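You operate a simulated robot arm through the tools that you are given. There is no shell and no other tool. Be economical: measure what you need, move in short steps, check, and stop when the job is done.

You run a simulated two-armed robot. Do the job below in one go: nothing can be reset, and whatever is moved stays where it is left.

TASK
Wipe the slatted board clean, shut the purple block in the blue counter drawer and start the teal fan.
Fine: wipe with that block. What is to be rubbed or washed off counts as gone when no trace of it is left.

Only the result counts: the job must be done as asked and must still hold three seconds after the hand-in. Knocking over, shifting, dropping, spilling or breaking anything else fails it.

THE ROBOT
Two 7-joint arms with two-finger parallel grippers on one trunk, on a base that drives. Base frame: it is fixed to the floor where the robot stands at the start and does not move with it; the origin is under the middle of the robot, x ahead of it, y to its left, z up. Readings come in m, degrees, newtons and seconds.
The left shoulder is at the start at [0.05, 0.161, 1.148], the right one opposite. With the tool pointing down near the work surface each hand reaches from about 0.18 to 0.68 m from the robot's upright axis, wherever it stands, measured 20 degrees to its own side. Places, roughly: blue counter drawer [0.6, 0, 0.7]; dust patch [0.6, 0.1, 0.8]; fan button [0.5, -1.5, 0.9]; inside of the blue counter drawer [0.6, 0, 0.6]; teal button [0.9, -0.2, 0.9]. Payload 3.43 kg a hand.
The TCP of each hand is the grasp point between the finger pads, 0.03 m short of the fingertips. In the tool frame z runs along the fingers and y along their closing line. Largest opening 0.094 m; finger width 0.028, thickness 0.01; the body of the gripper, 0.05 by 0.096 m, starts 0.055 m behind the TCP.
Orientation is told as [roll, pitch, yaw] about the base's x, y, z axes, in that order, counted from this pose: with the fingers straight down and closing along the base's y, the tool's x points along the base's -x, its y along +y and its z along -z.

THE INTERFACE
- The arms move only by the tool jog_arm. It takes "left_moves", "right_moves" or both (then of equal length, played together; a hand with none holds still); each is a list of rows, each a list of 3 entries, a list of its own where there are three numbers: the shift along the tool's x, y, z in m, then the turn, a rotation vector about the tool's x, y, z in degrees, then the opening, from 0 (shut) to 1 (fully open). In form: [[[tx, ty, tz], [ax, ay, az], hand], ...]. A call has 1 to 20 rows; each row is the pose to reach, as a shift and turn from the pose commanded when the call began, along the tool's axes at that moment. Each row takes 0.2 s and may step no farther than 0.05 m and 8.6 degrees from the row before; otherwise, or with a gripper value out of range, the whole call is refused. A pose out of reach is approached as far as the arm can. The call stops where the force on the tool passes 50 N (or 10 N more than at its start, if that is more) or the arm is blocked; 0.2 s more then pass. The fingers move at their own pace (about 0.045 m/s each) and stop on an object; they squeeze with about 35 N. The grip force told is the motor's: it shows also when the fingers shut on nothing. Time passes only in rows, and 0.2 s behind the last, so rows that repeat a pose let the fingers close. It gives the time, the measured TCP pose, the force on the tool (base axes), the opening and the grip force at its end, in the units of the frame above (readings bear some noise), with the torque about the TCP (base axes, N m) and any sound that the robot's microphone picked up.
- Cameras (640 x 400 px; columns grow to the right, rows downward): "scene" is now at [0.1244, -0.008, 1.2639]; the picture's right is [-0.11, -0.99, 0.00], its down [-0.64, 0.07, -0.77] and it looks along [0.76, -0.08, -0.64] (base axes); focal length 214 px, centre (320, 200). "left" rides on the left gripper at [0.076, -0.014, -0.102] in its tool frame; the picture's right is [0.18, 0.98, 0.00], its down [-0.75, 0.14, -0.64] and it looks along [-0.63, 0.12, 0.77] (tool axes); focal length 243 px, centre (320, 200). "right" rides on the right gripper at [0.076, 0.014, -0.102] in its tool frame; the picture's right is [-0.18, 0.98, 0.00], its down [-0.75, -0.14, -0.64] and it looks along [-0.63, -0.12, 0.77] (tool axes); focal length 243 px, centre (320, 200). There is no depth. A picture from a camera that has moved, and an enlarged one, comes with that camera's place and axes in the base frame and with its lens.
- camera(camera): a new picture of that camera. It takes no simulated time.
- move_column(by): slides the trunk up (or, below 0, down) by that many m; the arms and the scene camera ride with it, the base frame stays. It gives what a move gives, with no picture.
- roll_base(legs): drives the robot by 1 to 6 legs, each [ahead, left, turn to the left] in m, m and degrees, along the robot's own axes; the way and the turn of a leg run together, so that a leg with both is an arc; at most 1.5 m and 180 degrees a leg. The arms and the cameras ride along, it lands a little off, and it stops where it bumps. It gives what a move gives.
- pan_tilt(pan, tilt): turns the head with the scene camera to pan (to the left, within 80 degrees either way) and tilt (down, from -29 to 69), counted from straight ahead of the robot. It gives what a move gives.
- enlarge(camera, box): a new picture of the part [left, top, right, bottom] of that camera's present view, enlarged. It takes no simulated time.
- hand_in(): hands the job in; it is judged then, once.

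Go step by step. Nothing tells you exact positions but the pictures and the camera data: compare them with the known pose of the tool, close in by small moves and look again before you grip or let go. The budget is 120 turns and 108 pictures, counting those below and the enlarged ones. Unless the task says otherwise, let go and move clear before handing in, and close with one line.

The tools are called after ">>>" by a JSON object that holds its "method" and its "body". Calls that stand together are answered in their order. jog_arm: Moves the arms, as the interface text tells. Its arguments: {"type":"object","properties":{"left_moves":{"type":"array","items":{"type":"array"}},"right_moves":{"type":"array","items":{"type":"array"}}},"required":[]} The other tools are called the same way: move_column (by) slides the trunk up or down; roll_base (legs) drives the base; pan_tilt (pan, tilt) turns the head that bears the scene camera; camera (camera) takes a picture; enlarge (camera, box) takes an enlarged picture of a part of a camera's view; hand_in () hands the job in.

At the start:

```text
clock: 0.0
left_tool_pos: [0.3703, 0.1728, 1.1868]
left_tool_rot: [0.0, 0.1, 0.2]
left_ft_force: [0.3, 0.3, -0.7]
left_torque: [0.0, -0.01, -0.01]
left_opening: 0.094
left_grip_force: 0.2
right_tool_pos: [0.262, -0.1106, 1.2164]
right_tool_rot: [0.0, 0.1, 0.0]
right_ft_force: [-0.2, -0.1, -0.1]
right_torque: [0.0, 0.01, 0.0]
right_opening: 0.094
right_grip_force: 0.1
trunk travel left (down, up): [-0.175, 0.092]
robot x, y, heading: [0.0013, -0.0012, 0.0]
head pan, tilt: [-6.3, 40.0]
```

scene: 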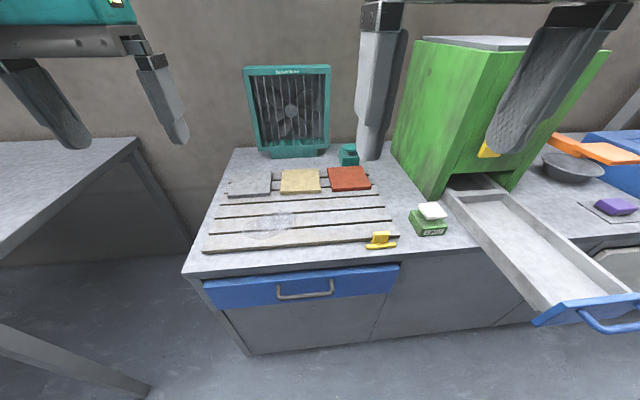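
right: 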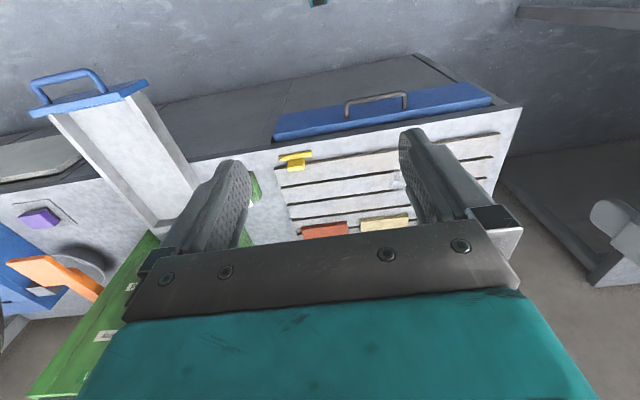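
left: 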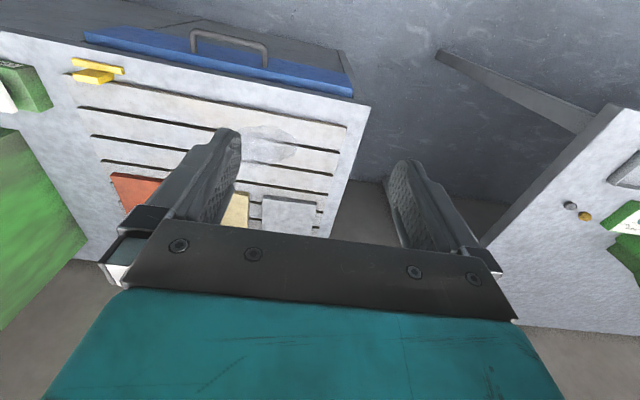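

I see the slatted board with a dust patch ahead, the closed blue counter drawer below it, and a purple block far to the right. There are two candidate buttons, so I'll look right before deciding.

>>> {"method": "enlarge", "body": {"camera": "scene", "box": [180, 50, 460, 310]}}

>>> {"method": "pan_tilt", "body": {"pan": -65, "tilt": 30}}

>>> {"method": "camera", "body": {"camera": "scene"}}

```text
1.54 times, centred on (320, 180) of scene
camera zoom: at [0.1244, -0.008, 1.2639], right [-0.11, -0.99, 0.0], down [-0.64, 0.07, -0.77], along [0.76, -0.08, -0.64], focal length 330 px, centre (320, 231)
```

zoom: 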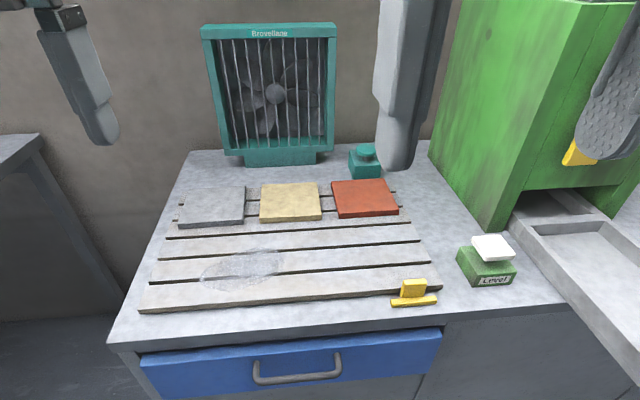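

```text
clock: 1.3
left_tool_pos: [0.3713, 0.1737, 1.1861]
left_tool_rot: [0.0, 0.1, 0.2]
left_ft_force: [0.2, -0.6, 1.0]
left_torque: [0.04, -0.03, -0.02]
left_opening: 0.0942
left_grip_force: 0.1
right_tool_pos: [0.2604, -0.1112, 1.2159]
right_tool_rot: [-0.1, 0.0, 0.0]
right_ft_force: [0.1, -0.4, 0.5]
right_torque: [0.0, 0.0, 0.04]
right_opening: 0.0939
right_grip_force: 0.0
trunk travel left (down, up): [-0.175, 0.092]
robot x, y, heading: [0.0006, 0.0055, 0.1]
head pan, tilt: [-65.0, 30.0]
```

```text
103 pictures are left
camera scene: at [0.0782, -0.0806, 1.2793], right [-0.91, -0.42, 0.0], down [-0.21, 0.45, -0.87], along [0.37, -0.78, -0.5], focal length 214 px, centre (320, 200)
```

scene: 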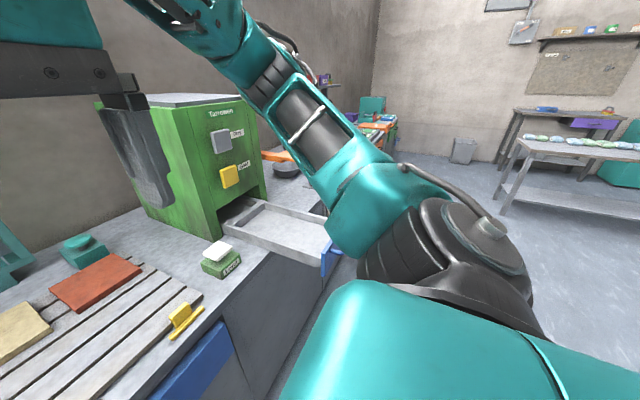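

The block lies further right and an arm hides it. The drawer of the green machine sticks out to about x=0.25, so I back off before sliding right.

>>> {"method": "roll_base", "body": {"legs": [[-0.4, 0, 0], [0, -0.95, 0]]}}

>>> {"method": "pan_tilt", "body": {"pan": -10, "tilt": 35}}

>>> {"method": "camera", "body": {"camera": "scene"}}

```text
clock: 12.1
left_tool_pos: [-0.0257, -0.7707, 1.1858]
left_tool_rot: [0.0, 0.1, 1.1]
left_ft_force: [-0.2, -0.1, -0.7]
left_torque: [0.03, -0.01, 0.0]
left_opening: 0.094
left_grip_force: 0.0
right_tool_pos: [-0.1307, -1.0575, 1.2151]
right_tool_rot: [-0.1, 0.1, 1.0]
right_ft_force: [0.7, 0.6, 0.5]
right_torque: [-0.02, 0.04, -0.02]
right_opening: 0.094
right_grip_force: 0.2
trunk travel left (down, up): [-0.175, 0.092]
robot x, y, heading: [-0.3931, -0.9523, 1.1]
head pan, tilt: [-65.0, 30.0]
```

```text
clock: 13.3
left_tool_pos: [-0.0256, -0.7703, 1.1851]
left_tool_rot: [0.0, 0.0, 1.2]
left_ft_force: [0.5, -0.2, 0.6]
left_torque: [0.01, 0.0, 0.01]
left_opening: 0.0941
left_grip_force: 0.1
right_tool_pos: [-0.132, -1.0579, 1.2164]
right_tool_rot: [0.0, 0.0, 1.0]
right_ft_force: [-0.8, 0.0, -0.3]
right_torque: [0.02, 0.01, 0.01]
right_opening: 0.0942
right_grip_force: 0.1
trunk travel left (down, up): [-0.175, 0.092]
robot x, y, heading: [-0.3911, -0.9526, 1.1]
head pan, tilt: [-10.0, 35.0]
```

```text
102 pictures are left
camera scene: at [-0.2673, -0.9628, 1.2715], right [-0.16, -0.99, 0.0], down [-0.57, 0.09, -0.82], along [0.81, -0.13, -0.57], focal length 214 px, centre (320, 200)
```

scene: 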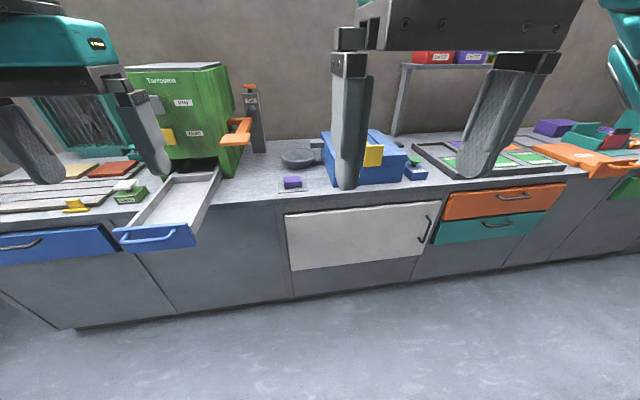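

>>> {"method": "enlarge", "body": {"camera": "scene", "box": [220, 80, 460, 230]}}

>>> {"method": "enlarge", "body": {"camera": "scene", "box": [380, 140, 440, 190]}}

```text
2.67 times, centred on (340, 155) of scene
camera zoom: at [-0.2673, -0.9628, 1.2715], right [-0.16, -0.99, 0.0], down [-0.57, 0.09, -0.82], along [0.81, -0.13, -0.57], focal length 572 px, centre (267, 320)
```

zoom: 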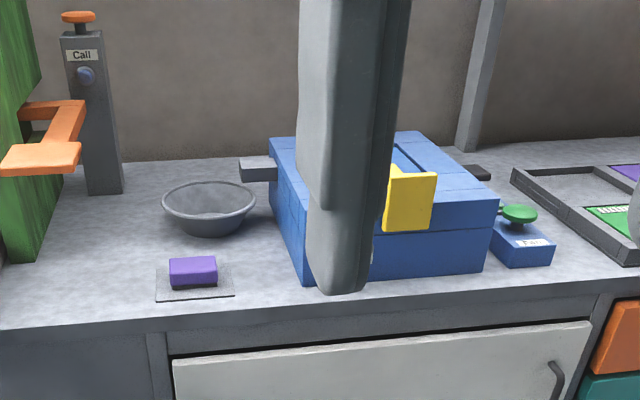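

```text
8.00 times, centred on (410, 165) of scene
camera zoom: at [-0.2673, -0.9628, 1.2715], right [-0.16, -0.99, 0.0], down [-0.57, 0.09, -0.82], along [0.81, -0.13, -0.57], focal length 1716 px, centre (-400, 480)
```

zoom: 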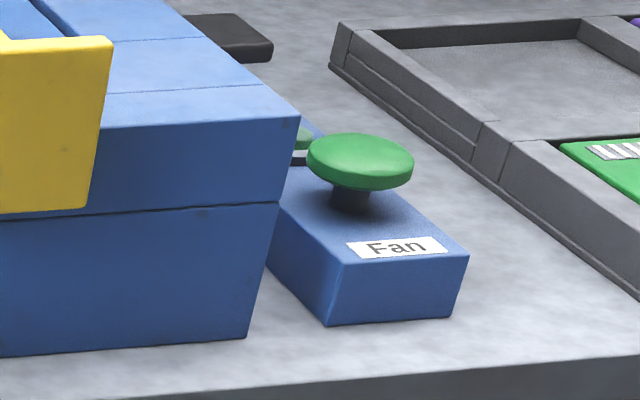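

The button labelled "Fan" sits right of the blue machine at about [0.5,-1.5]. The purple block is near [0.5,-0.97]. I park between them so the left hand can take the block and the right hand can press the button.

>>> {"method": "roll_base", "body": {"legs": [[0, -0.25, -1.1], [0.36, 0, 0]]}}

>>> {"method": "pan_tilt", "body": {"pan": 0, "tilt": 40}}

>>> {"method": "camera", "body": {"camera": "scene"}}

>>> {"method": "camera", "body": {"camera": "left"}}

>>> {"method": "camera", "body": {"camera": "right"}}

```text
clock: 18.0
left_tool_pos: [0.3326, -1.0266, 1.1844]
left_tool_rot: [0.0, 0.0, -0.1]
left_ft_force: [1.3, 1.0, -0.6]
left_torque: [0.02, 0.0, 0.0]
left_opening: 0.0938
left_grip_force: 0.1
right_tool_pos: [0.2225, -1.3108, 1.2162]
right_tool_rot: [-0.1, 0.0, -0.2]
right_ft_force: [-0.3, -0.8, -0.3]
right_torque: [-0.01, 0.02, 0.01]
right_opening: 0.0939
right_grip_force: 0.1
trunk travel left (down, up): [-0.175, 0.092]
robot x, y, heading: [-0.0414, -1.1981, -0.4]
head pan, tilt: [-10.0, 35.0]
```

```text
clock: 18.7
left_tool_pos: [0.3316, -1.0273, 1.1856]
left_tool_rot: [-0.1, 0.2, -0.1]
left_ft_force: [-0.5, 0.0, 0.0]
left_torque: [-0.01, 0.01, 0.02]
left_opening: 0.094
left_grip_force: 0.0
right_tool_pos: [0.2213, -1.312, 1.2162]
right_tool_rot: [0.0, 0.0, -0.3]
right_ft_force: [0.2, 0.4, 0.1]
right_torque: [0.01, 0.0, 0.03]
right_opening: 0.0939
right_grip_force: 0.1
trunk travel left (down, up): [-0.175, 0.092]
robot x, y, heading: [-0.0381, -1.1986, -0.3]
head pan, tilt: [0.0, 40.0]
```

```text
99 pictures are left
camera scene: at [0.0859, -1.1986, 1.2639], right [0.0, -1.0, 0.0], down [-0.64, 0.0, -0.77], along [0.77, 0.0, -0.64], focal length 214 px, centre (320, 200)
```

scene: 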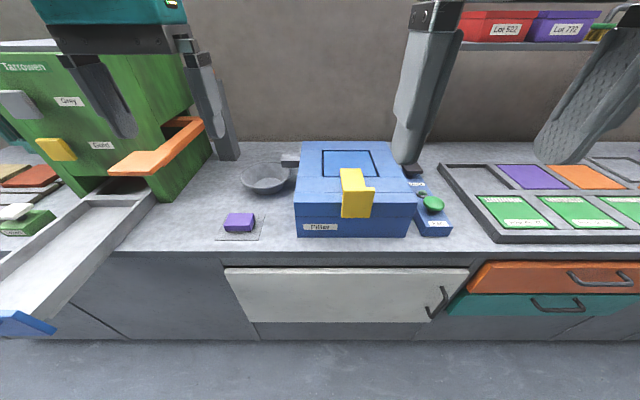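

```text
98 pictures are left
camera left: at [0.2565, -1.0409, 1.2878], right [-0.18, 0.98, 0.0], down [0.75, 0.14, 0.64], along [0.63, 0.12, -0.77], focal length 243 px, centre (320, 200)
```

left: 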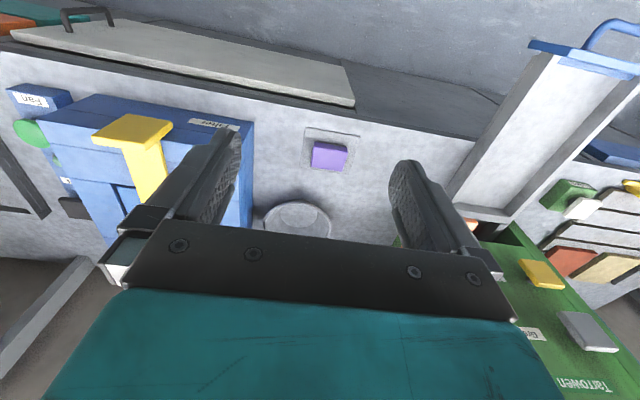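

```text
97 pictures are left
camera right: at [0.1461, -1.2966, 1.3175], right [0.19, 0.98, 0.0], down [0.75, -0.15, 0.64], along [0.63, -0.12, -0.77], focal length 243 px, centre (320, 200)
```

right: 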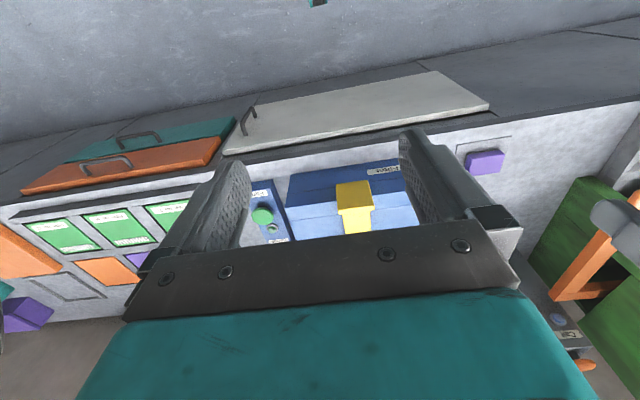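

>>> {"method": "enlarge", "body": {"camera": "scene", "box": [400, 160, 460, 240]}}

>>> {"method": "enlarge", "body": {"camera": "scene", "box": [210, 140, 430, 260]}}

```text
5.00 times, centred on (430, 200) of scene
camera zoom: at [0.0859, -1.1986, 1.2639], right [0.0, -1.0, 0.0], down [-0.64, 0.0, -0.77], along [0.77, 0.0, -0.64], focal length 1072 px, centre (-230, 200)
```

zoom: 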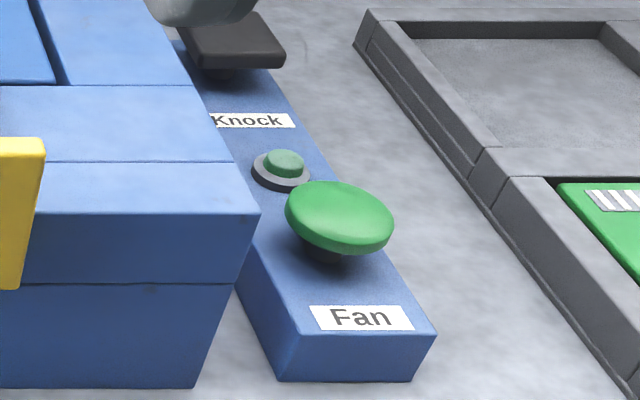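

```text
2.91 times, centred on (320, 200) of scene
camera zoom: at [0.0859, -1.1986, 1.2639], right [0.0, -1.0, 0.0], down [-0.64, 0.0, -0.77], along [0.77, 0.0, -0.64], focal length 624 px, centre (320, 200)
```

zoom: 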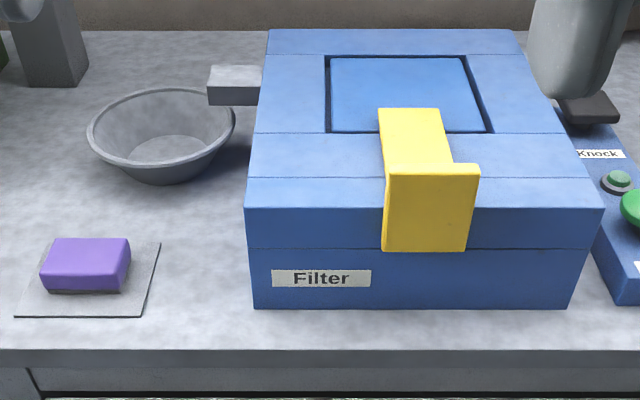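

The blue machine's panel is labelled Filter, Knock and Fan, so its "Fan" button is probably that machine's own. The teal button stands right beside the teal fan, so I'll try that one. First I lower the left hand over the purple block.

>>> {"method": "jog_arm", "body": {"left_moves": [[[-0.03, 0.01, 0.03], [0, 0, 0], 1], [[-0.06, 0.02, 0.06], [0, 0, 0], 1], [[-0.09, 0.03, 0.09], [0, 0, 0], 1], [[-0.12, 0.04, 0.12], [0, 0, 0], 1], [[-0.138, 0.042, 0.165], [0, 0, 0], 1], [[-0.138, 0.042, 0.2], [0, 0, 0], 1]]}}

>>> {"method": "camera", "body": {"camera": "left"}}

>>> {"method": "camera", "body": {"camera": "scene"}}

```text
clock: 20.1
left_tool_pos: [0.4701, -0.9861, 0.9836]
left_tool_rot: [0.0, 0.0, -0.1]
left_ft_force: [0.2, 0.1, 0.3]
left_torque: [-0.04, -0.01, 0.03]
left_opening: 0.094
left_grip_force: 0.2
right_tool_pos: [0.2222, -1.3116, 1.2155]
right_tool_rot: [-0.1, 0.0, -0.4]
right_ft_force: [-0.5, 0.2, -0.1]
right_torque: [-0.01, -0.02, -0.02]
right_opening: 0.0937
right_grip_force: 0.1
trunk travel left (down, up): [-0.175, 0.092]
robot x, y, heading: [-0.0413, -1.2015, -0.4]
head pan, tilt: [0.0, 40.0]
```

```text
94 pictures are left
camera left: at [0.3931, -0.9995, 1.0858], right [-0.18, 0.98, 0.0], down [0.75, 0.14, 0.64], along [0.63, 0.12, -0.77], focal length 243 px, centre (320, 200)
```

left: 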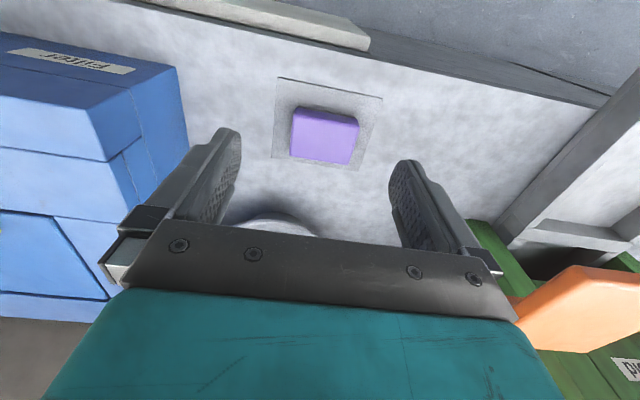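

```text
93 pictures are left
camera scene: at [0.086, -1.1983, 1.264], right [0.0, -1.0, 0.0], down [-0.64, 0.0, -0.77], along [0.77, 0.0, -0.64], focal length 214 px, centre (320, 200)
```

scene: 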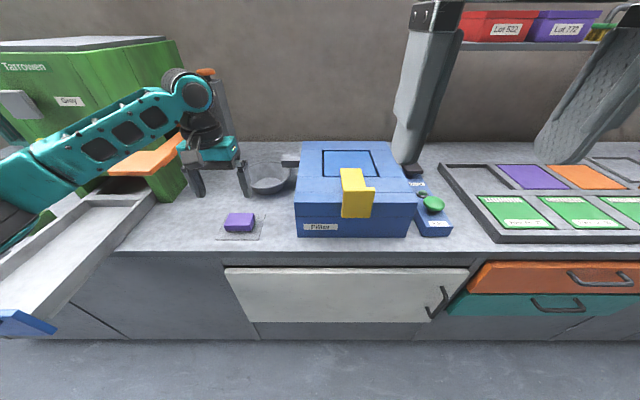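

>>> {"method": "jog_arm", "body": {"left_moves": [[[-0.018, 0.002, 0.03], [0, 0, 0], 1], [[-0.018, 0.002, 0.06], [0, 0, 0], 1], [[-0.018, 0.002, 0.085], [0, 0, 0], 1]]}}

>>> {"method": "camera", "body": {"camera": "left"}}

>>> {"method": "enlarge", "body": {"camera": "scene", "box": [160, 140, 320, 250]}}

```text
clock: 20.9
left_tool_pos: [0.4879, -0.9802, 0.9005]
left_tool_rot: [0.0, 0.1, -0.1]
left_ft_force: [-0.2, 0.1, 0.2]
left_torque: [0.02, 0.0, -0.03]
left_opening: 0.0936
left_grip_force: 0.0
right_tool_pos: [0.2219, -1.3128, 1.215]
right_tool_rot: [0.0, 0.0, -0.3]
right_ft_force: [0.5, -0.5, -0.4]
right_torque: [-0.02, 0.02, -0.01]
right_opening: 0.094
right_grip_force: 0.1
trunk travel left (down, up): [-0.175, 0.092]
robot x, y, heading: [-0.0408, -1.2, -0.1]
head pan, tilt: [0.0, 40.0]
```

```text
92 pictures are left
camera left: at [0.4123, -0.9946, 1.0018], right [-0.18, 0.98, 0.0], down [0.75, 0.14, 0.64], along [0.63, 0.12, -0.77], focal length 243 px, centre (320, 200)
```

left: 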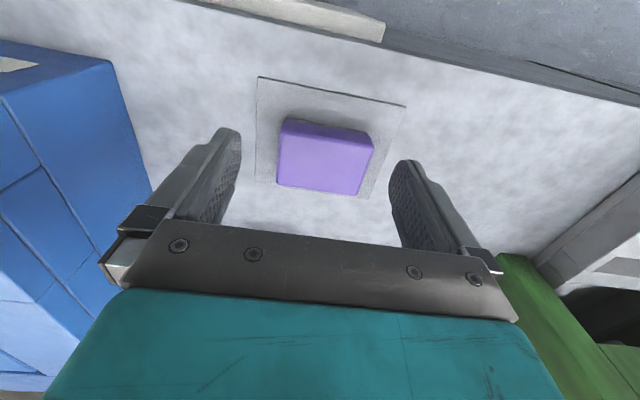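

```text
3.64 times, centred on (240, 195) of scene
camera zoom: at [0.0861, -1.1985, 1.2639], right [0.0, -1.0, 0.0], down [-0.64, 0.0, -0.77], along [0.77, 0.0, -0.64], focal length 780 px, centre (611, 218)
```

zoom: 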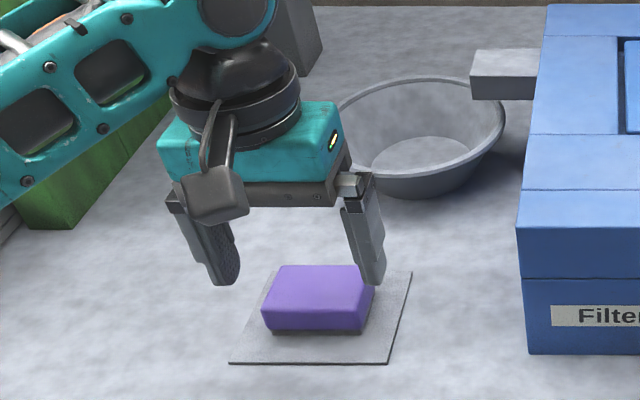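

The hand is centred over the block. I go down 2.5 cm and close.

>>> {"method": "jog_arm", "body": {"left_moves": [[[0, 0, 0.015], [0, 0, 0], 1], [[0, 0, 0.026], [0, 0, 0], 1], [[0, 0, 0.026], [0, 0, 0], 0.6], [[0, 0, 0.026], [0, 0, 0], 0.4], [[0, 0, 0.026], [0, 0, 0], 0.4], [[0, 0, 0.026], [0, 0, 0], 0.4], [[0, 0, 0.026], [0, 0, 0], 0.4]]}}

>>> {"method": "enlarge", "body": {"camera": "scene", "box": [160, 140, 320, 250]}}

```text
clock: 22.5
left_tool_pos: [0.4877, -0.9811, 0.874]
left_tool_rot: [0.0, 0.2, -0.1]
left_ft_force: [0.1, -0.5, -0.1]
left_torque: [0.01, -0.01, -0.01]
left_opening: 0.0376
left_grip_force: 0.1
right_tool_pos: [0.2212, -1.3115, 1.2155]
right_tool_rot: [-0.1, -0.1, -0.3]
right_ft_force: [-0.3, 0.2, -0.5]
right_torque: [-0.03, 0.01, 0.04]
right_opening: 0.0942
right_grip_force: 0.0
trunk travel left (down, up): [-0.175, 0.092]
robot x, y, heading: [-0.0415, -1.1963, -0.0]
head pan, tilt: [0.0, 40.0]
```

```text
3.64 times, centred on (240, 195) of scene
camera zoom: at [0.0859, -1.1985, 1.2639], right [0.0, -1.0, 0.0], down [-0.64, 0.0, -0.77], along [0.77, 0.0, -0.64], focal length 780 px, centre (611, 218)
```

zoom: 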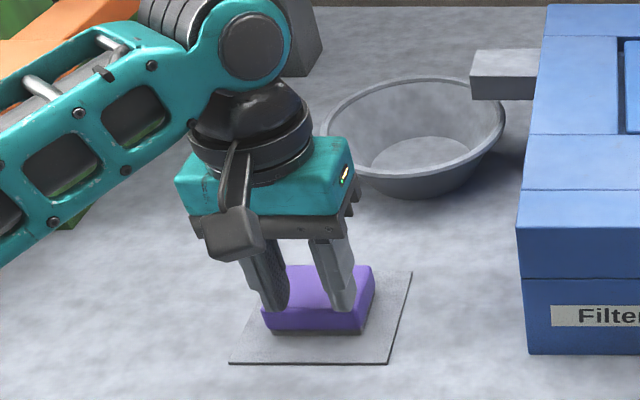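

The fingers closed above the block, so it sits lower than I reckoned. I open, shift forward and look again.

>>> {"method": "jog_arm", "body": {"left_moves": [[[0, 0, -0.01], [0, 0, 0], 0.7], [[-0.01, 0.004, -0.01], [0, 0, 0], 1], [[-0.02, 0.008, -0.01], [0, 0, 0], 1], [[-0.02, 0.008, -0.01], [0, 0, 0], 1], [[-0.02, 0.008, -0.01], [0, 0, 0], 1]]}}

>>> {"method": "camera", "body": {"camera": "left"}}

>>> {"method": "enlarge", "body": {"camera": "scene", "box": [160, 140, 320, 250]}}

```text
clock: 23.7
left_tool_pos: [0.5091, -0.9744, 0.8858]
left_tool_rot: [0.0, -0.1, 0.0]
left_ft_force: [0.1, 1.5, 0.0]
left_torque: [-0.04, 0.01, -0.01]
left_opening: 0.094
left_grip_force: 0.0
right_tool_pos: [0.2217, -1.3121, 1.2169]
right_tool_rot: [-0.1, 0.0, -0.3]
right_ft_force: [1.1, 0.3, -0.4]
right_torque: [-0.01, 0.01, -0.05]
right_opening: 0.0942
right_grip_force: 0.1
trunk travel left (down, up): [-0.175, 0.092]
robot x, y, heading: [-0.0364, -1.2004, -0.1]
head pan, tilt: [0.0, 40.0]
```

```text
89 pictures are left
camera left: at [0.4317, -0.989, 0.9861], right [-0.18, 0.98, 0.0], down [0.75, 0.14, 0.64], along [0.63, 0.12, -0.77], focal length 243 px, centre (320, 200)
```

left: 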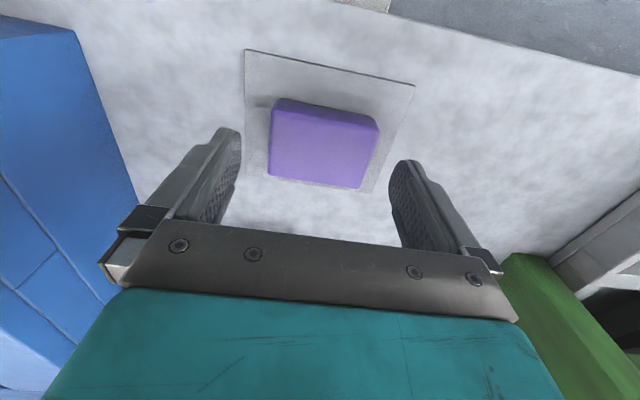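

```text
3.64 times, centred on (240, 195) of scene
camera zoom: at [0.0859, -1.1985, 1.2639], right [0.0, -1.0, 0.0], down [-0.64, 0.0, -0.77], along [0.77, 0.0, -0.64], focal length 780 px, centre (611, 218)
```

zoom: 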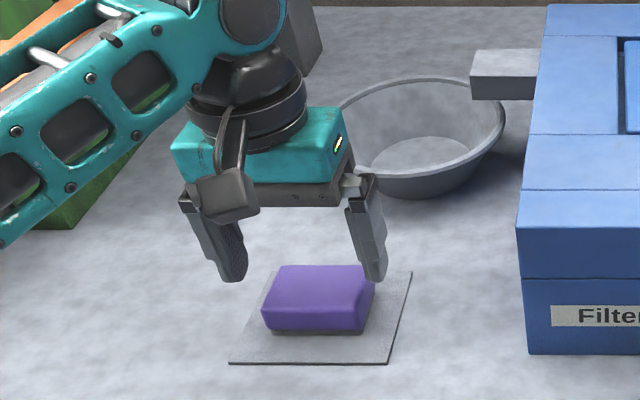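

>>> {"method": "jog_arm", "body": {"left_moves": [[[-0.006, 0.002, 0.015], [0, 0, 0], 1], [[-0.006, 0.002, 0.028], [0, 0, 0], 1], [[-0.006, 0.002, 0.036], [0, 0, 0], 1]]}}

>>> {"method": "camera", "body": {"camera": "left"}}

>>> {"method": "enlarge", "body": {"camera": "scene", "box": [160, 140, 320, 250]}}

```text
clock: 24.5
left_tool_pos: [0.5156, -0.9711, 0.8481]
left_tool_rot: [0.0, 0.2, 0.0]
left_ft_force: [0.8, 1.2, -0.2]
left_torque: [0.0, 0.01, -0.01]
left_opening: 0.0941
left_grip_force: 0.0
right_tool_pos: [0.222, -1.3116, 1.2164]
right_tool_rot: [0.0, 0.1, -0.3]
right_ft_force: [0.1, 0.3, 0.1]
right_torque: [0.0, -0.04, 0.02]
right_opening: 0.0939
right_grip_force: 0.0
trunk travel left (down, up): [-0.175, 0.092]
robot x, y, heading: [-0.0388, -1.199, -0.2]
head pan, tilt: [0.0, 40.0]
```

```text
87 pictures are left
camera left: at [0.4389, -0.9871, 0.9501], right [-0.18, 0.98, 0.0], down [0.75, 0.14, 0.64], along [0.63, 0.12, -0.77], focal length 243 px, centre (320, 200)
```

left: 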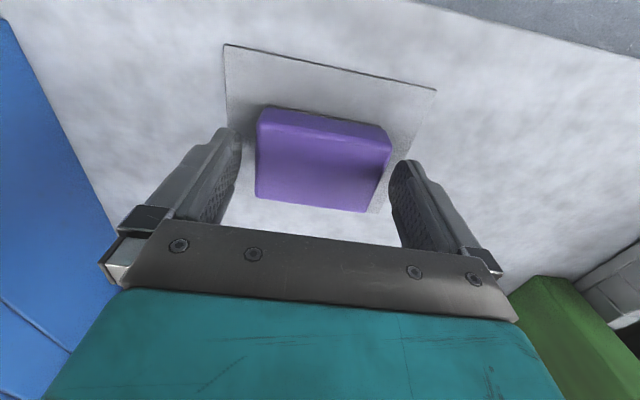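

```text
3.64 times, centred on (240, 195) of scene
camera zoom: at [0.086, -1.1985, 1.2639], right [0.0, -1.0, 0.0], down [-0.64, 0.0, -0.77], along [0.77, 0.0, -0.64], focal length 780 px, centre (611, 218)
```

zoom: 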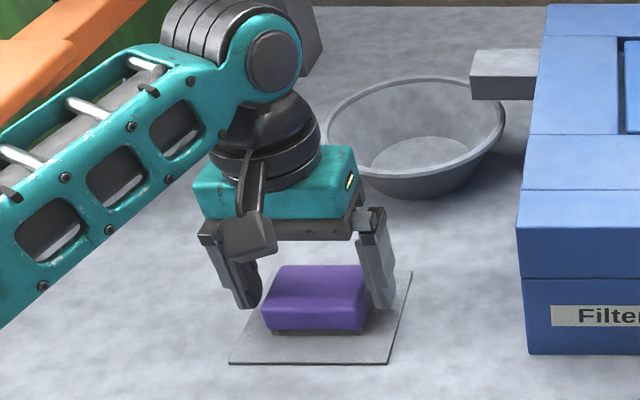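

>>> {"method": "jog_arm", "body": {"left_moves": [[[-0.006, 0.002, 0.041], [0, 0, 0], 0.9], [[-0.006, 0.002, 0.041], [0, 0, 0], 0.5], [[-0.006, 0.002, 0.041], [0, 0, 0], 0.4], [[-0.006, 0.002, 0.041], [0, 0, 0], 0.4], [[-0.006, 0.002, 0.041], [0, 0, 0], 0.4]]}}

>>> {"method": "camera", "body": {"camera": "left"}}

>>> {"method": "enlarge", "body": {"camera": "scene", "box": [160, 140, 320, 250]}}

```text
clock: 24.9
left_tool_pos: [0.5194, -0.9729, 0.8343]
left_tool_rot: [-0.1, 0.2, -0.1]
left_ft_force: [-14.7, -2.4, 18.2]
left_torque: [0.72, 0.17, 0.61]
left_opening: 0.0831
left_grip_force: 0.1
right_tool_pos: [0.2208, -1.3102, 1.2169]
right_tool_rot: [0.1, 0.0, -0.3]
right_ft_force: [1.3, 0.1, -0.3]
right_torque: [-0.03, 0.05, -0.01]
right_opening: 0.094
right_grip_force: 0.1
trunk travel left (down, up): [-0.175, 0.092]
robot x, y, heading: [-0.0409, -1.2007, -0.3]
head pan, tilt: [0.0, 40.0]
stopped in row 1 (left hand): the force on the tool passed its limit at 83 N (the readings are from after the stop); the commanded pose is now the measured one
```

```text
85 pictures are left
camera left: at [0.4427, -0.9868, 0.9362], right [-0.18, 0.98, 0.0], down [0.76, 0.14, 0.64], along [0.63, 0.12, -0.77], focal length 243 px, centre (320, 200)
```

left: 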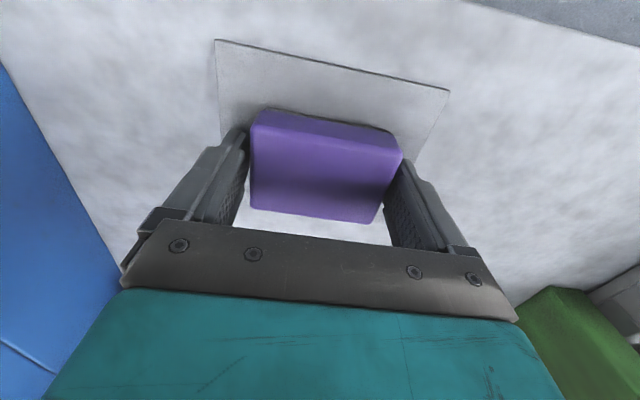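

```text
3.64 times, centred on (240, 195) of scene
camera zoom: at [0.0847, -1.1988, 1.2643], right [0.0, -1.0, 0.0], down [-0.64, 0.0, -0.77], along [0.77, 0.0, -0.64], focal length 780 px, centre (611, 218)
```

zoom: 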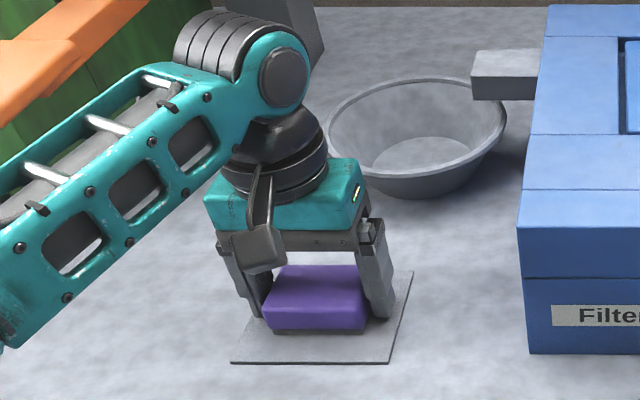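

The tips touched the counter, so it lies at z≈0.803. I rise 1 cm and close on the block.

>>> {"method": "jog_arm", "body": {"left_moves": [[[0, 0, -0.012], [0, 0, 0], 0.9], [[0, 0, -0.012], [0, 0, 0], 0.6], [[0, 0, -0.012], [0, 0, 0], 0.4], [[0, 0, -0.012], [0, 0, 0], 0.3], [[0, 0, -0.012], [0, 0, 0], 0.3]]}}

>>> {"method": "enlarge", "body": {"camera": "scene", "box": [160, 140, 320, 250]}}

```text
clock: 26.1
left_tool_pos: [0.5195, -0.9725, 0.8429]
left_tool_rot: [-0.1, 0.2, 0.0]
left_ft_force: [-0.1, 0.7, -0.2]
left_torque: [0.0, 0.0, -0.02]
left_opening: 0.0729
left_grip_force: 34.6
right_tool_pos: [0.2214, -1.3105, 1.2157]
right_tool_rot: [0.0, 0.0, -0.3]
right_ft_force: [0.8, -0.1, 0.4]
right_torque: [0.02, -0.01, 0.01]
right_opening: 0.0943
right_grip_force: 0.0
trunk travel left (down, up): [-0.175, 0.092]
robot x, y, heading: [-0.0394, -1.1975, -0.3]
head pan, tilt: [0.0, 40.0]
```

```text
3.64 times, centred on (240, 195) of scene
camera zoom: at [0.086, -1.1983, 1.2639], right [0.0, -1.0, 0.0], down [-0.64, 0.0, -0.77], along [0.77, 0.0, -0.64], focal length 780 px, centre (611, 218)
```

zoom: 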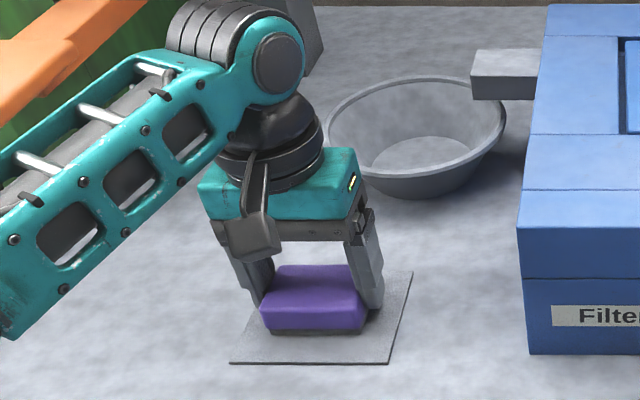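

Gripped at 73 mm width. I lift it straight up.

>>> {"method": "jog_arm", "body": {"left_moves": [[[0, 0, -0.01], [0, 0, 0], 0.3], [[0, 0, -0.04], [0, 0, 0], 0.3], [[0, 0, -0.08], [0, 0, 0], 0.3], [[0, 0, -0.12], [0, 0, 0], 0.3], [[0.03, 0, -0.16], [0, 0, 0], 0.3], [[0.06, 0, -0.2], [0, 0, 0], 0.3], [[0.09, 0, -0.24], [0, 0, 0], 0.3], [[0.12, 0, -0.27], [0, 0, 0], 0.3]]}}

>>> {"method": "camera", "body": {"camera": "scene"}}

>>> {"method": "camera", "body": {"camera": "left"}}

```text
clock: 27.9
left_tool_pos: [0.3973, -0.9739, 1.1133]
left_tool_rot: [-0.1, 0.2, 0.0]
left_ft_force: [0.2, -0.5, -1.1]
left_torque: [0.0, 0.0, -0.02]
left_opening: 0.0732
left_grip_force: 34.7
right_tool_pos: [0.221, -1.3106, 1.2147]
right_tool_rot: [0.0, 0.0, -0.4]
right_ft_force: [-0.7, 0.2, 0.2]
right_torque: [0.03, -0.01, 0.0]
right_opening: 0.094
right_grip_force: 0.1
trunk travel left (down, up): [-0.175, 0.092]
robot x, y, heading: [-0.0361, -1.1998, -0.1]
head pan, tilt: [0.0, 40.0]
```

```text
82 pictures are left
camera scene: at [0.0854, -1.1984, 1.264], right [0.0, -1.0, 0.0], down [-0.64, 0.0, -0.77], along [0.77, 0.0, -0.64], focal length 214 px, centre (320, 200)
```

scene: 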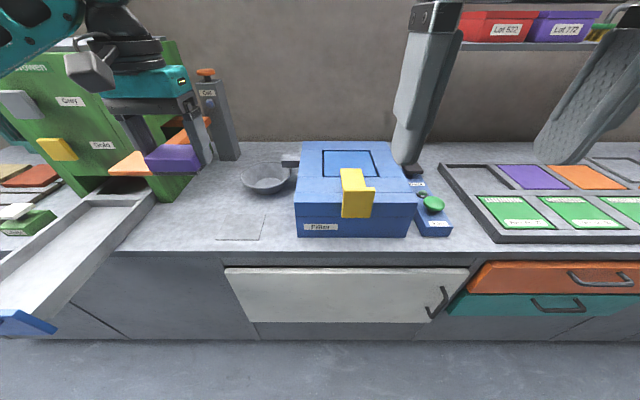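

```text
81 pictures are left
camera left: at [0.3213, -0.9875, 1.2158], right [-0.18, 0.98, 0.0], down [0.76, 0.14, 0.64], along [0.63, 0.12, -0.77], focal length 243 px, centre (320, 200)
```

left: 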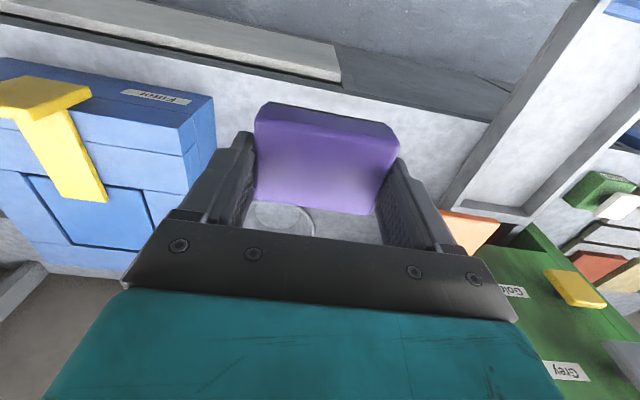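

Block is in the left hand. I go back the way I came to the slatted board.

>>> {"method": "roll_base", "body": {"legs": [[-0.36, 0, 0.2], [0, 1.2, 0]]}}

>>> {"method": "pan_tilt", "body": {"pan": 0, "tilt": 45}}

>>> {"method": "camera", "body": {"camera": "scene"}}

```text
clock: 40.6
left_tool_pos: [0.0218, 0.2376, 1.113]
left_tool_rot: [0.0, 0.2, 1.1]
left_ft_force: [0.5, 0.4, -0.6]
left_torque: [0.01, 0.01, 0.0]
left_opening: 0.0733
left_grip_force: 34.5
right_tool_pos: [-0.1481, -0.1025, 1.2164]
right_tool_rot: [0.0, -0.1, 0.8]
right_ft_force: [0.3, -0.1, -0.1]
right_torque: [0.02, 0.01, 0.0]
right_opening: 0.0941
right_grip_force: 0.1
trunk travel left (down, up): [-0.175, 0.092]
robot x, y, heading: [-0.4102, 0.0071, 0.9]
head pan, tilt: [0.0, 40.0]
```

```text
clock: 41.3
left_tool_pos: [0.0226, 0.2371, 1.1139]
left_tool_rot: [-0.1, 0.3, 1.1]
left_ft_force: [0.0, -0.1, -0.3]
left_torque: [0.04, 0.01, -0.01]
left_opening: 0.0732
left_grip_force: 34.8
right_tool_pos: [-0.1482, -0.1023, 1.2155]
right_tool_rot: [0.1, -0.1, 0.8]
right_ft_force: [-0.2, 0.9, 0.3]
right_torque: [-0.08, 0.0, 0.01]
right_opening: 0.094
right_grip_force: 0.0
trunk travel left (down, up): [-0.175, 0.092]
robot x, y, heading: [-0.412, 0.0019, 0.9]
head pan, tilt: [0.0, 45.0]
```

```text
80 pictures are left
camera scene: at [-0.2899, 0.0078, 1.2567], right [0.01, -1.0, 0.0], down [-0.71, -0.01, -0.71], along [0.71, 0.01, -0.71], focal length 214 px, centre (320, 200)
```

scene: 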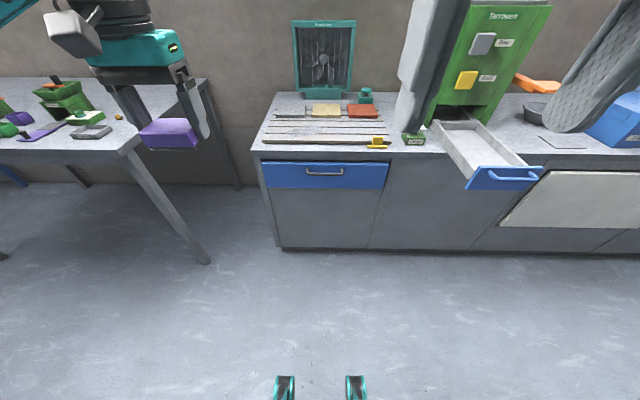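

>>> {"method": "enlarge", "body": {"camera": "scene", "box": [0, 70, 200, 180]}}

>>> {"method": "enlarge", "body": {"camera": "scene", "box": [240, 60, 440, 200]}}

```text
3.20 times, centred on (100, 125) of scene
camera zoom: at [-0.2899, 0.0078, 1.2567], right [0.01, -1.0, 0.0], down [-0.71, -0.01, -0.71], along [0.71, 0.01, -0.71], focal length 686 px, centre (1024, 440)
```

zoom: 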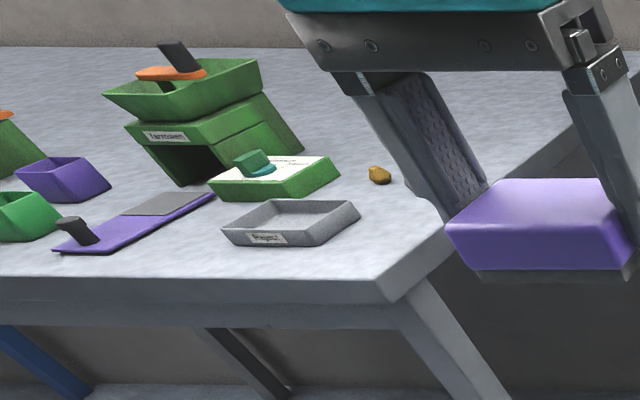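

```text
2.86 times, centred on (340, 130) of scene
camera zoom: at [-0.2899, 0.0078, 1.2567], right [0.01, -1.0, 0.0], down [-0.71, -0.01, -0.71], along [0.71, 0.01, -0.71], focal length 613 px, centre (263, 400)
```

zoom: 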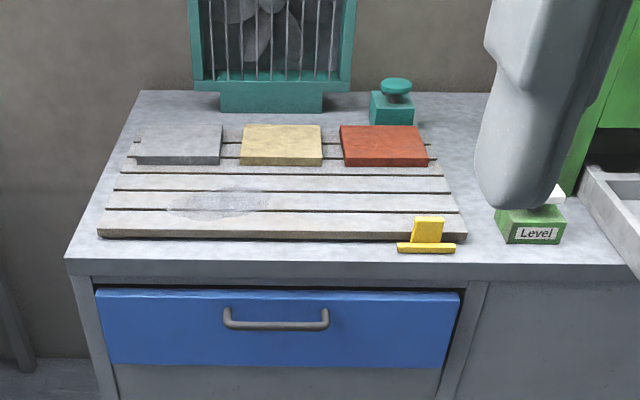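

The slatted board has the dust patch on its two front slats and nothing else in the way of wiping it. I drive up to it.

>>> {"method": "roll_base", "body": {"legs": [[0.39, 0, -0.9]]}}

>>> {"method": "camera", "body": {"camera": "scene"}}

>>> {"method": "camera", "body": {"camera": "left"}}

```text
clock: 43.7
left_tool_pos: [0.4153, 0.2301, 1.1131]
left_tool_rot: [-0.1, 0.3, -0.3]
left_ft_force: [-0.2, 0.7, -0.6]
left_torque: [-0.01, 0.01, 0.0]
left_opening: 0.0729
left_grip_force: 34.6
right_tool_pos: [0.2374, -0.1057, 1.2173]
right_tool_rot: [-0.1, 0.0, -0.4]
right_ft_force: [-0.5, 0.1, -0.5]
right_torque: [0.02, 0.03, 0.0]
right_opening: 0.0939
right_grip_force: 0.1
trunk travel left (down, up): [-0.175, 0.092]
robot x, y, heading: [-0.0239, 0.004, -0.5]
head pan, tilt: [0.0, 45.0]
```

```text
77 pictures are left
camera scene: at [0.0984, 0.0067, 1.2566], right [-0.01, -1.0, 0.0], down [-0.71, 0.0, -0.71], along [0.71, 0.0, -0.71], focal length 214 px, centre (320, 200)
```

scene: 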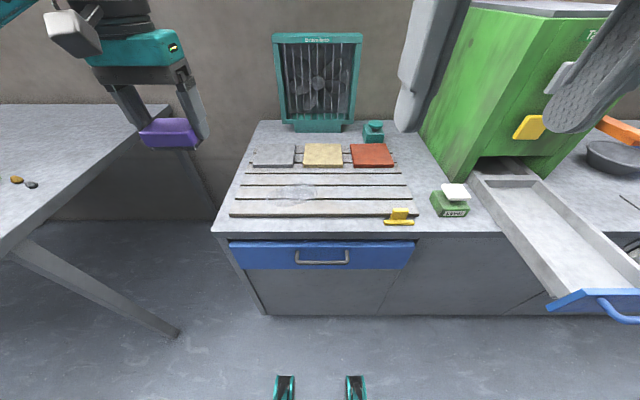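

```text
76 pictures are left
camera left: at [0.3391, 0.2167, 1.2154], right [-0.18, 0.98, 0.0], down [0.76, 0.14, 0.64], along [0.63, 0.11, -0.77], focal length 243 px, centre (320, 200)
```

left: 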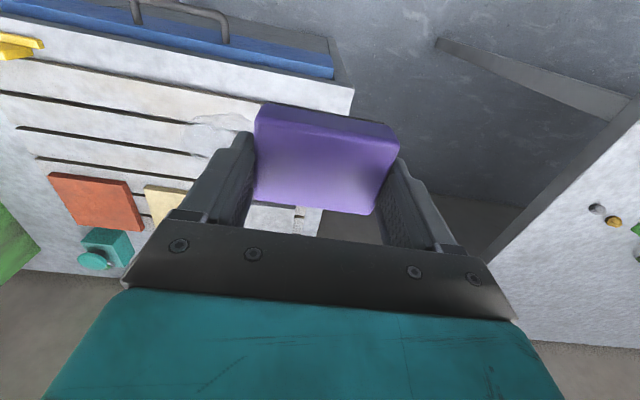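

>>> {"method": "enlarge", "body": {"camera": "scene", "box": [220, 130, 420, 270]}}

```text
2.86 times, centred on (320, 200) of scene
camera zoom: at [0.0984, 0.0067, 1.2566], right [-0.01, -1.0, 0.0], down [-0.71, 0.0, -0.71], along [0.71, 0.0, -0.71], focal length 613 px, centre (320, 200)
```

zoom: 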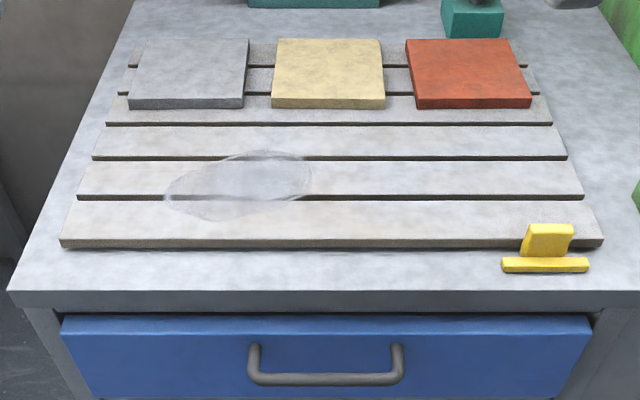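

The dust spans about x 0.51–0.62, y 0.01–0.165. I bring the block over its middle.

>>> {"method": "jog_arm", "body": {"left_moves": [[[-0.02, -0.02, 0.025], [0, 0, 0], 0.3], [[-0.04, -0.04, 0.05], [0, 0, 0], 0.3], [[-0.06, -0.06, 0.08], [0, 0, 0], 0.3], [[-0.08, -0.08, 0.11], [0, 0, 0], 0.3], [[-0.1, -0.1, 0.135], [0, 0, 0], 0.3], [[-0.12, -0.12, 0.16], [0, 0, 0], 0.3], [[-0.145, -0.14, 0.185], [0, 0, 0], 0.3], [[-0.145, -0.14, 0.213], [0, 0, 0], 0.3]]}}

>>> {"method": "enlarge", "body": {"camera": "scene", "box": [220, 130, 420, 270]}}

>>> {"method": "camera", "body": {"camera": "left"}}

```text
clock: 45.5
left_tool_pos: [0.5591, 0.0888, 0.8992]
left_tool_rot: [-0.1, 0.2, -0.3]
left_ft_force: [0.9, 0.5, -0.7]
left_torque: [0.01, 0.01, 0.0]
left_opening: 0.073
left_grip_force: 34.9
right_tool_pos: [0.2369, -0.106, 1.2157]
right_tool_rot: [0.0, 0.0, -0.3]
right_ft_force: [-0.2, 0.3, 0.7]
right_torque: [0.02, 0.02, 0.0]
right_opening: 0.0942
right_grip_force: 0.1
trunk travel left (down, up): [-0.175, 0.092]
robot x, y, heading: [-0.0238, 0.0051, -0.4]
head pan, tilt: [0.0, 45.0]
```

```text
2.86 times, centred on (320, 200) of scene
camera zoom: at [0.0981, 0.007, 1.2567], right [-0.01, -1.0, 0.0], down [-0.71, 0.0, -0.71], along [0.71, 0.0, -0.71], focal length 613 px, centre (320, 200)
```

zoom: 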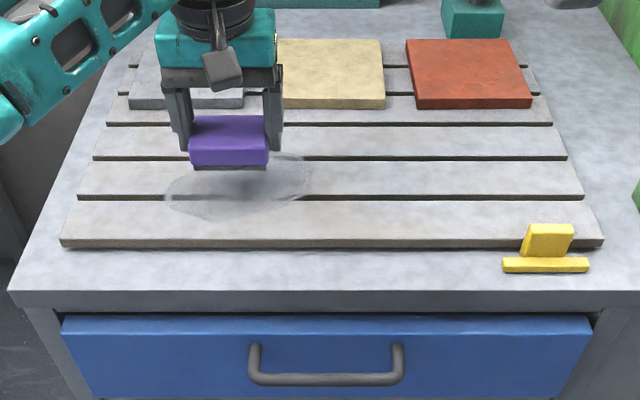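

```text
73 pictures are left
camera left: at [0.4827, 0.0748, 1.0016], right [-0.18, 0.98, 0.0], down [0.76, 0.14, 0.64], along [0.63, 0.11, -0.77], focal length 243 px, centre (320, 200)
```

left: 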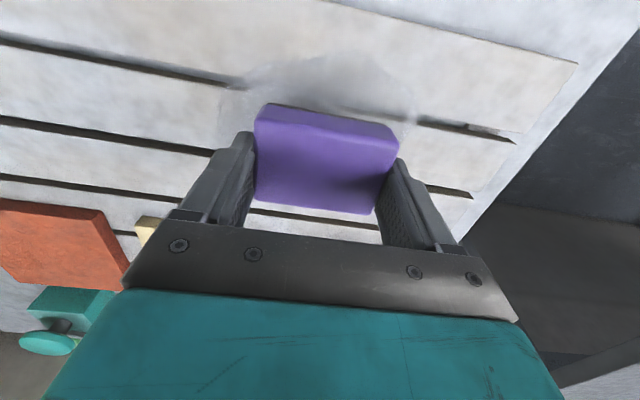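

>>> {"method": "jog_arm", "body": {"left_moves": [[[0, 0, 0.015], [0, 0, 0], 0.3], [[0, 0, 0.027], [0, 0, 0], 0.3], [[0, 0, 0.033], [0, 0, 0], 0.3], [[0, 0, 0.036], [0, 0, 0], 0.3]]}}

>>> {"method": "enlarge", "body": {"camera": "scene", "box": [240, 150, 360, 230]}}

```text
clock: 46.5
left_tool_pos: [0.5582, 0.0884, 0.8644]
left_tool_rot: [-0.1, 0.2, -0.4]
left_ft_force: [1.1, -0.5, -0.2]
left_torque: [-0.01, -0.02, 0.0]
left_opening: 0.0733
left_grip_force: 35.7
right_tool_pos: [0.2358, -0.1071, 1.2147]
right_tool_rot: [0.1, 0.0, -0.5]
right_ft_force: [0.0, 0.5, 0.2]
right_torque: [0.0, 0.02, -0.01]
right_opening: 0.0941
right_grip_force: 0.0
trunk travel left (down, up): [-0.175, 0.092]
robot x, y, heading: [-0.0232, 0.0052, -0.5]
head pan, tilt: [0.0, 45.0]
```

```text
5.00 times, centred on (300, 190) of scene
camera zoom: at [0.098, 0.0067, 1.2566], right [-0.01, -1.0, 0.0], down [-0.71, 0.0, -0.71], along [0.71, 0.0, -0.71], focal length 1072 px, centre (420, 250)
```

zoom: 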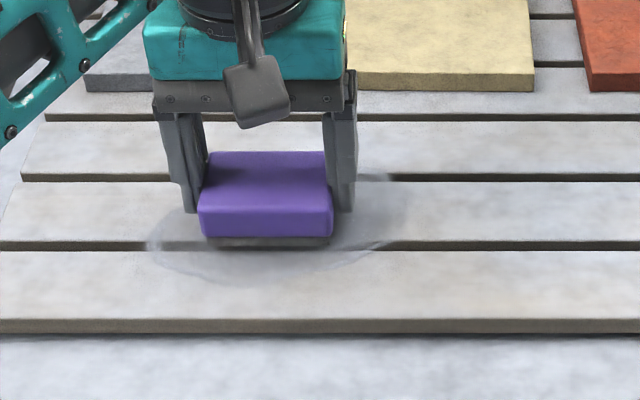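

Almost in contact. I creep down 2 mm at a time.

>>> {"method": "jog_arm", "body": {"left_moves": [[[0, 0, 0.002], [0, 0, 0], 0.3], [[0, 0, 0.004], [0, 0, 0], 0.3], [[0, 0, 0.005], [0, 0, 0], 0.3], [[0, 0, 0.006], [0, 0, 0], 0.3]]}}

```text
clock: 47.5
left_tool_pos: [0.5582, 0.088, 0.8586]
left_tool_rot: [-0.2, 0.1, -0.2]
left_ft_force: [-0.6, 0.5, -0.4]
left_torque: [0.02, -0.01, -0.03]
left_opening: 0.0731
left_grip_force: 35.3
right_tool_pos: [0.2381, -0.1068, 1.2154]
right_tool_rot: [-0.1, 0.0, -0.5]
right_ft_force: [0.3, 0.3, 0.3]
right_torque: [0.02, -0.02, -0.01]
right_opening: 0.0942
right_grip_force: 0.1
trunk travel left (down, up): [-0.175, 0.092]
robot x, y, heading: [-0.0235, 0.0076, -0.4]
head pan, tilt: [0.0, 45.0]
```

>>> {"method": "jog_arm", "body": {"left_moves": [[[0, 0, 0.001], [0, 0, 0], 0.3], [[0, 0, 0.002], [0, 0, 0], 0.3], [[0, 0, 0.003], [0, 0, 0], 0.3], [[0, 0, 0.004], [0, 0, 0], 0.3], [[0, 0, 0.004], [0, 0, 0], 0.3]]}}

```text
clock: 48.7
left_tool_pos: [0.5576, 0.0886, 0.8588]
left_tool_rot: [0.0, -0.1, -0.3]
left_ft_force: [2.6, 1.6, 19.2]
left_torque: [0.35, 0.46, 0.0]
left_opening: 0.0731
left_grip_force: 35.0
right_tool_pos: [0.2368, -0.1079, 1.2173]
right_tool_rot: [0.1, -0.1, -0.4]
right_ft_force: [-0.1, -0.7, 0.9]
right_torque: [-0.02, 0.03, 0.01]
right_opening: 0.094
right_grip_force: 0.1
trunk travel left (down, up): [-0.175, 0.092]
robot x, y, heading: [-0.0228, 0.0063, -0.6]
head pan, tilt: [0.0, 45.0]
```

Contact at about 19 N. I ease off 2 mm and make a first test stroke sideways.

>>> {"method": "jog_arm", "body": {"left_moves": [[[0, 0, -0.002], [0, 0, 0], 0.3], [[0, 0.02, -0.002], [0, 0, 0], 0.3], [[0, 0.04, -0.002], [0, 0, 0], 0.3], [[0, 0.06, -0.002], [0, 0, 0], 0.3], [[0, 0.04, -0.002], [0, 0, 0], 0.3], [[0, 0.02, -0.002], [0, 0, 0], 0.3], [[0, 0, -0.002], [0, 0, 0], 0.3], [[0, -0.02, -0.002], [0, 0, 0], 0.3], [[0, -0.04, -0.002], [0, 0, 0], 0.3], [[0, -0.06, -0.002], [0, 0, 0], 0.3], [[0, -0.075, -0.002], [0, 0, 0], 0.3]]}}

>>> {"method": "enlarge", "body": {"camera": "scene", "box": [220, 130, 420, 270]}}

```text
clock: 51.1
left_tool_pos: [0.5565, 0.014, 0.8569]
left_tool_rot: [-0.2, 0.1, -0.3]
left_ft_force: [-1.1, 4.2, 16.6]
left_torque: [0.5, 0.27, -0.1]
left_opening: 0.0731
left_grip_force: 34.9
right_tool_pos: [0.2356, -0.1062, 1.2161]
right_tool_rot: [0.1, -0.1, -0.5]
right_ft_force: [0.0, 0.3, 0.1]
right_torque: [0.01, -0.01, 0.0]
right_opening: 0.0939
right_grip_force: 0.0
trunk travel left (down, up): [-0.175, 0.092]
robot x, y, heading: [-0.0234, 0.007, -0.4]
head pan, tilt: [0.0, 45.0]
```

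```text
2.86 times, centred on (320, 200) of scene
camera zoom: at [0.0963, 0.0068, 1.2569], right [-0.01, -1.0, 0.0], down [-0.71, 0.0, -0.71], along [0.71, -0.01, -0.71], focal length 613 px, centre (320, 200)
```

zoom: 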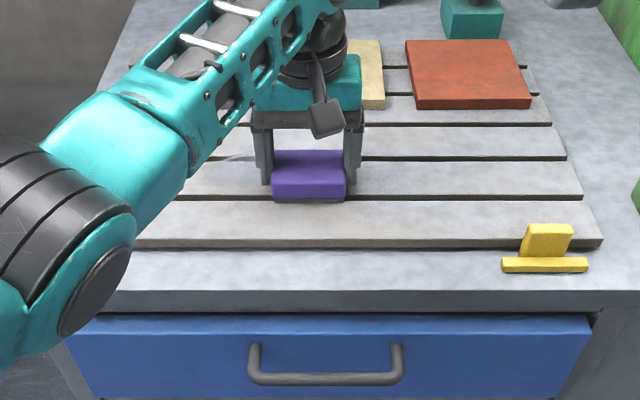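

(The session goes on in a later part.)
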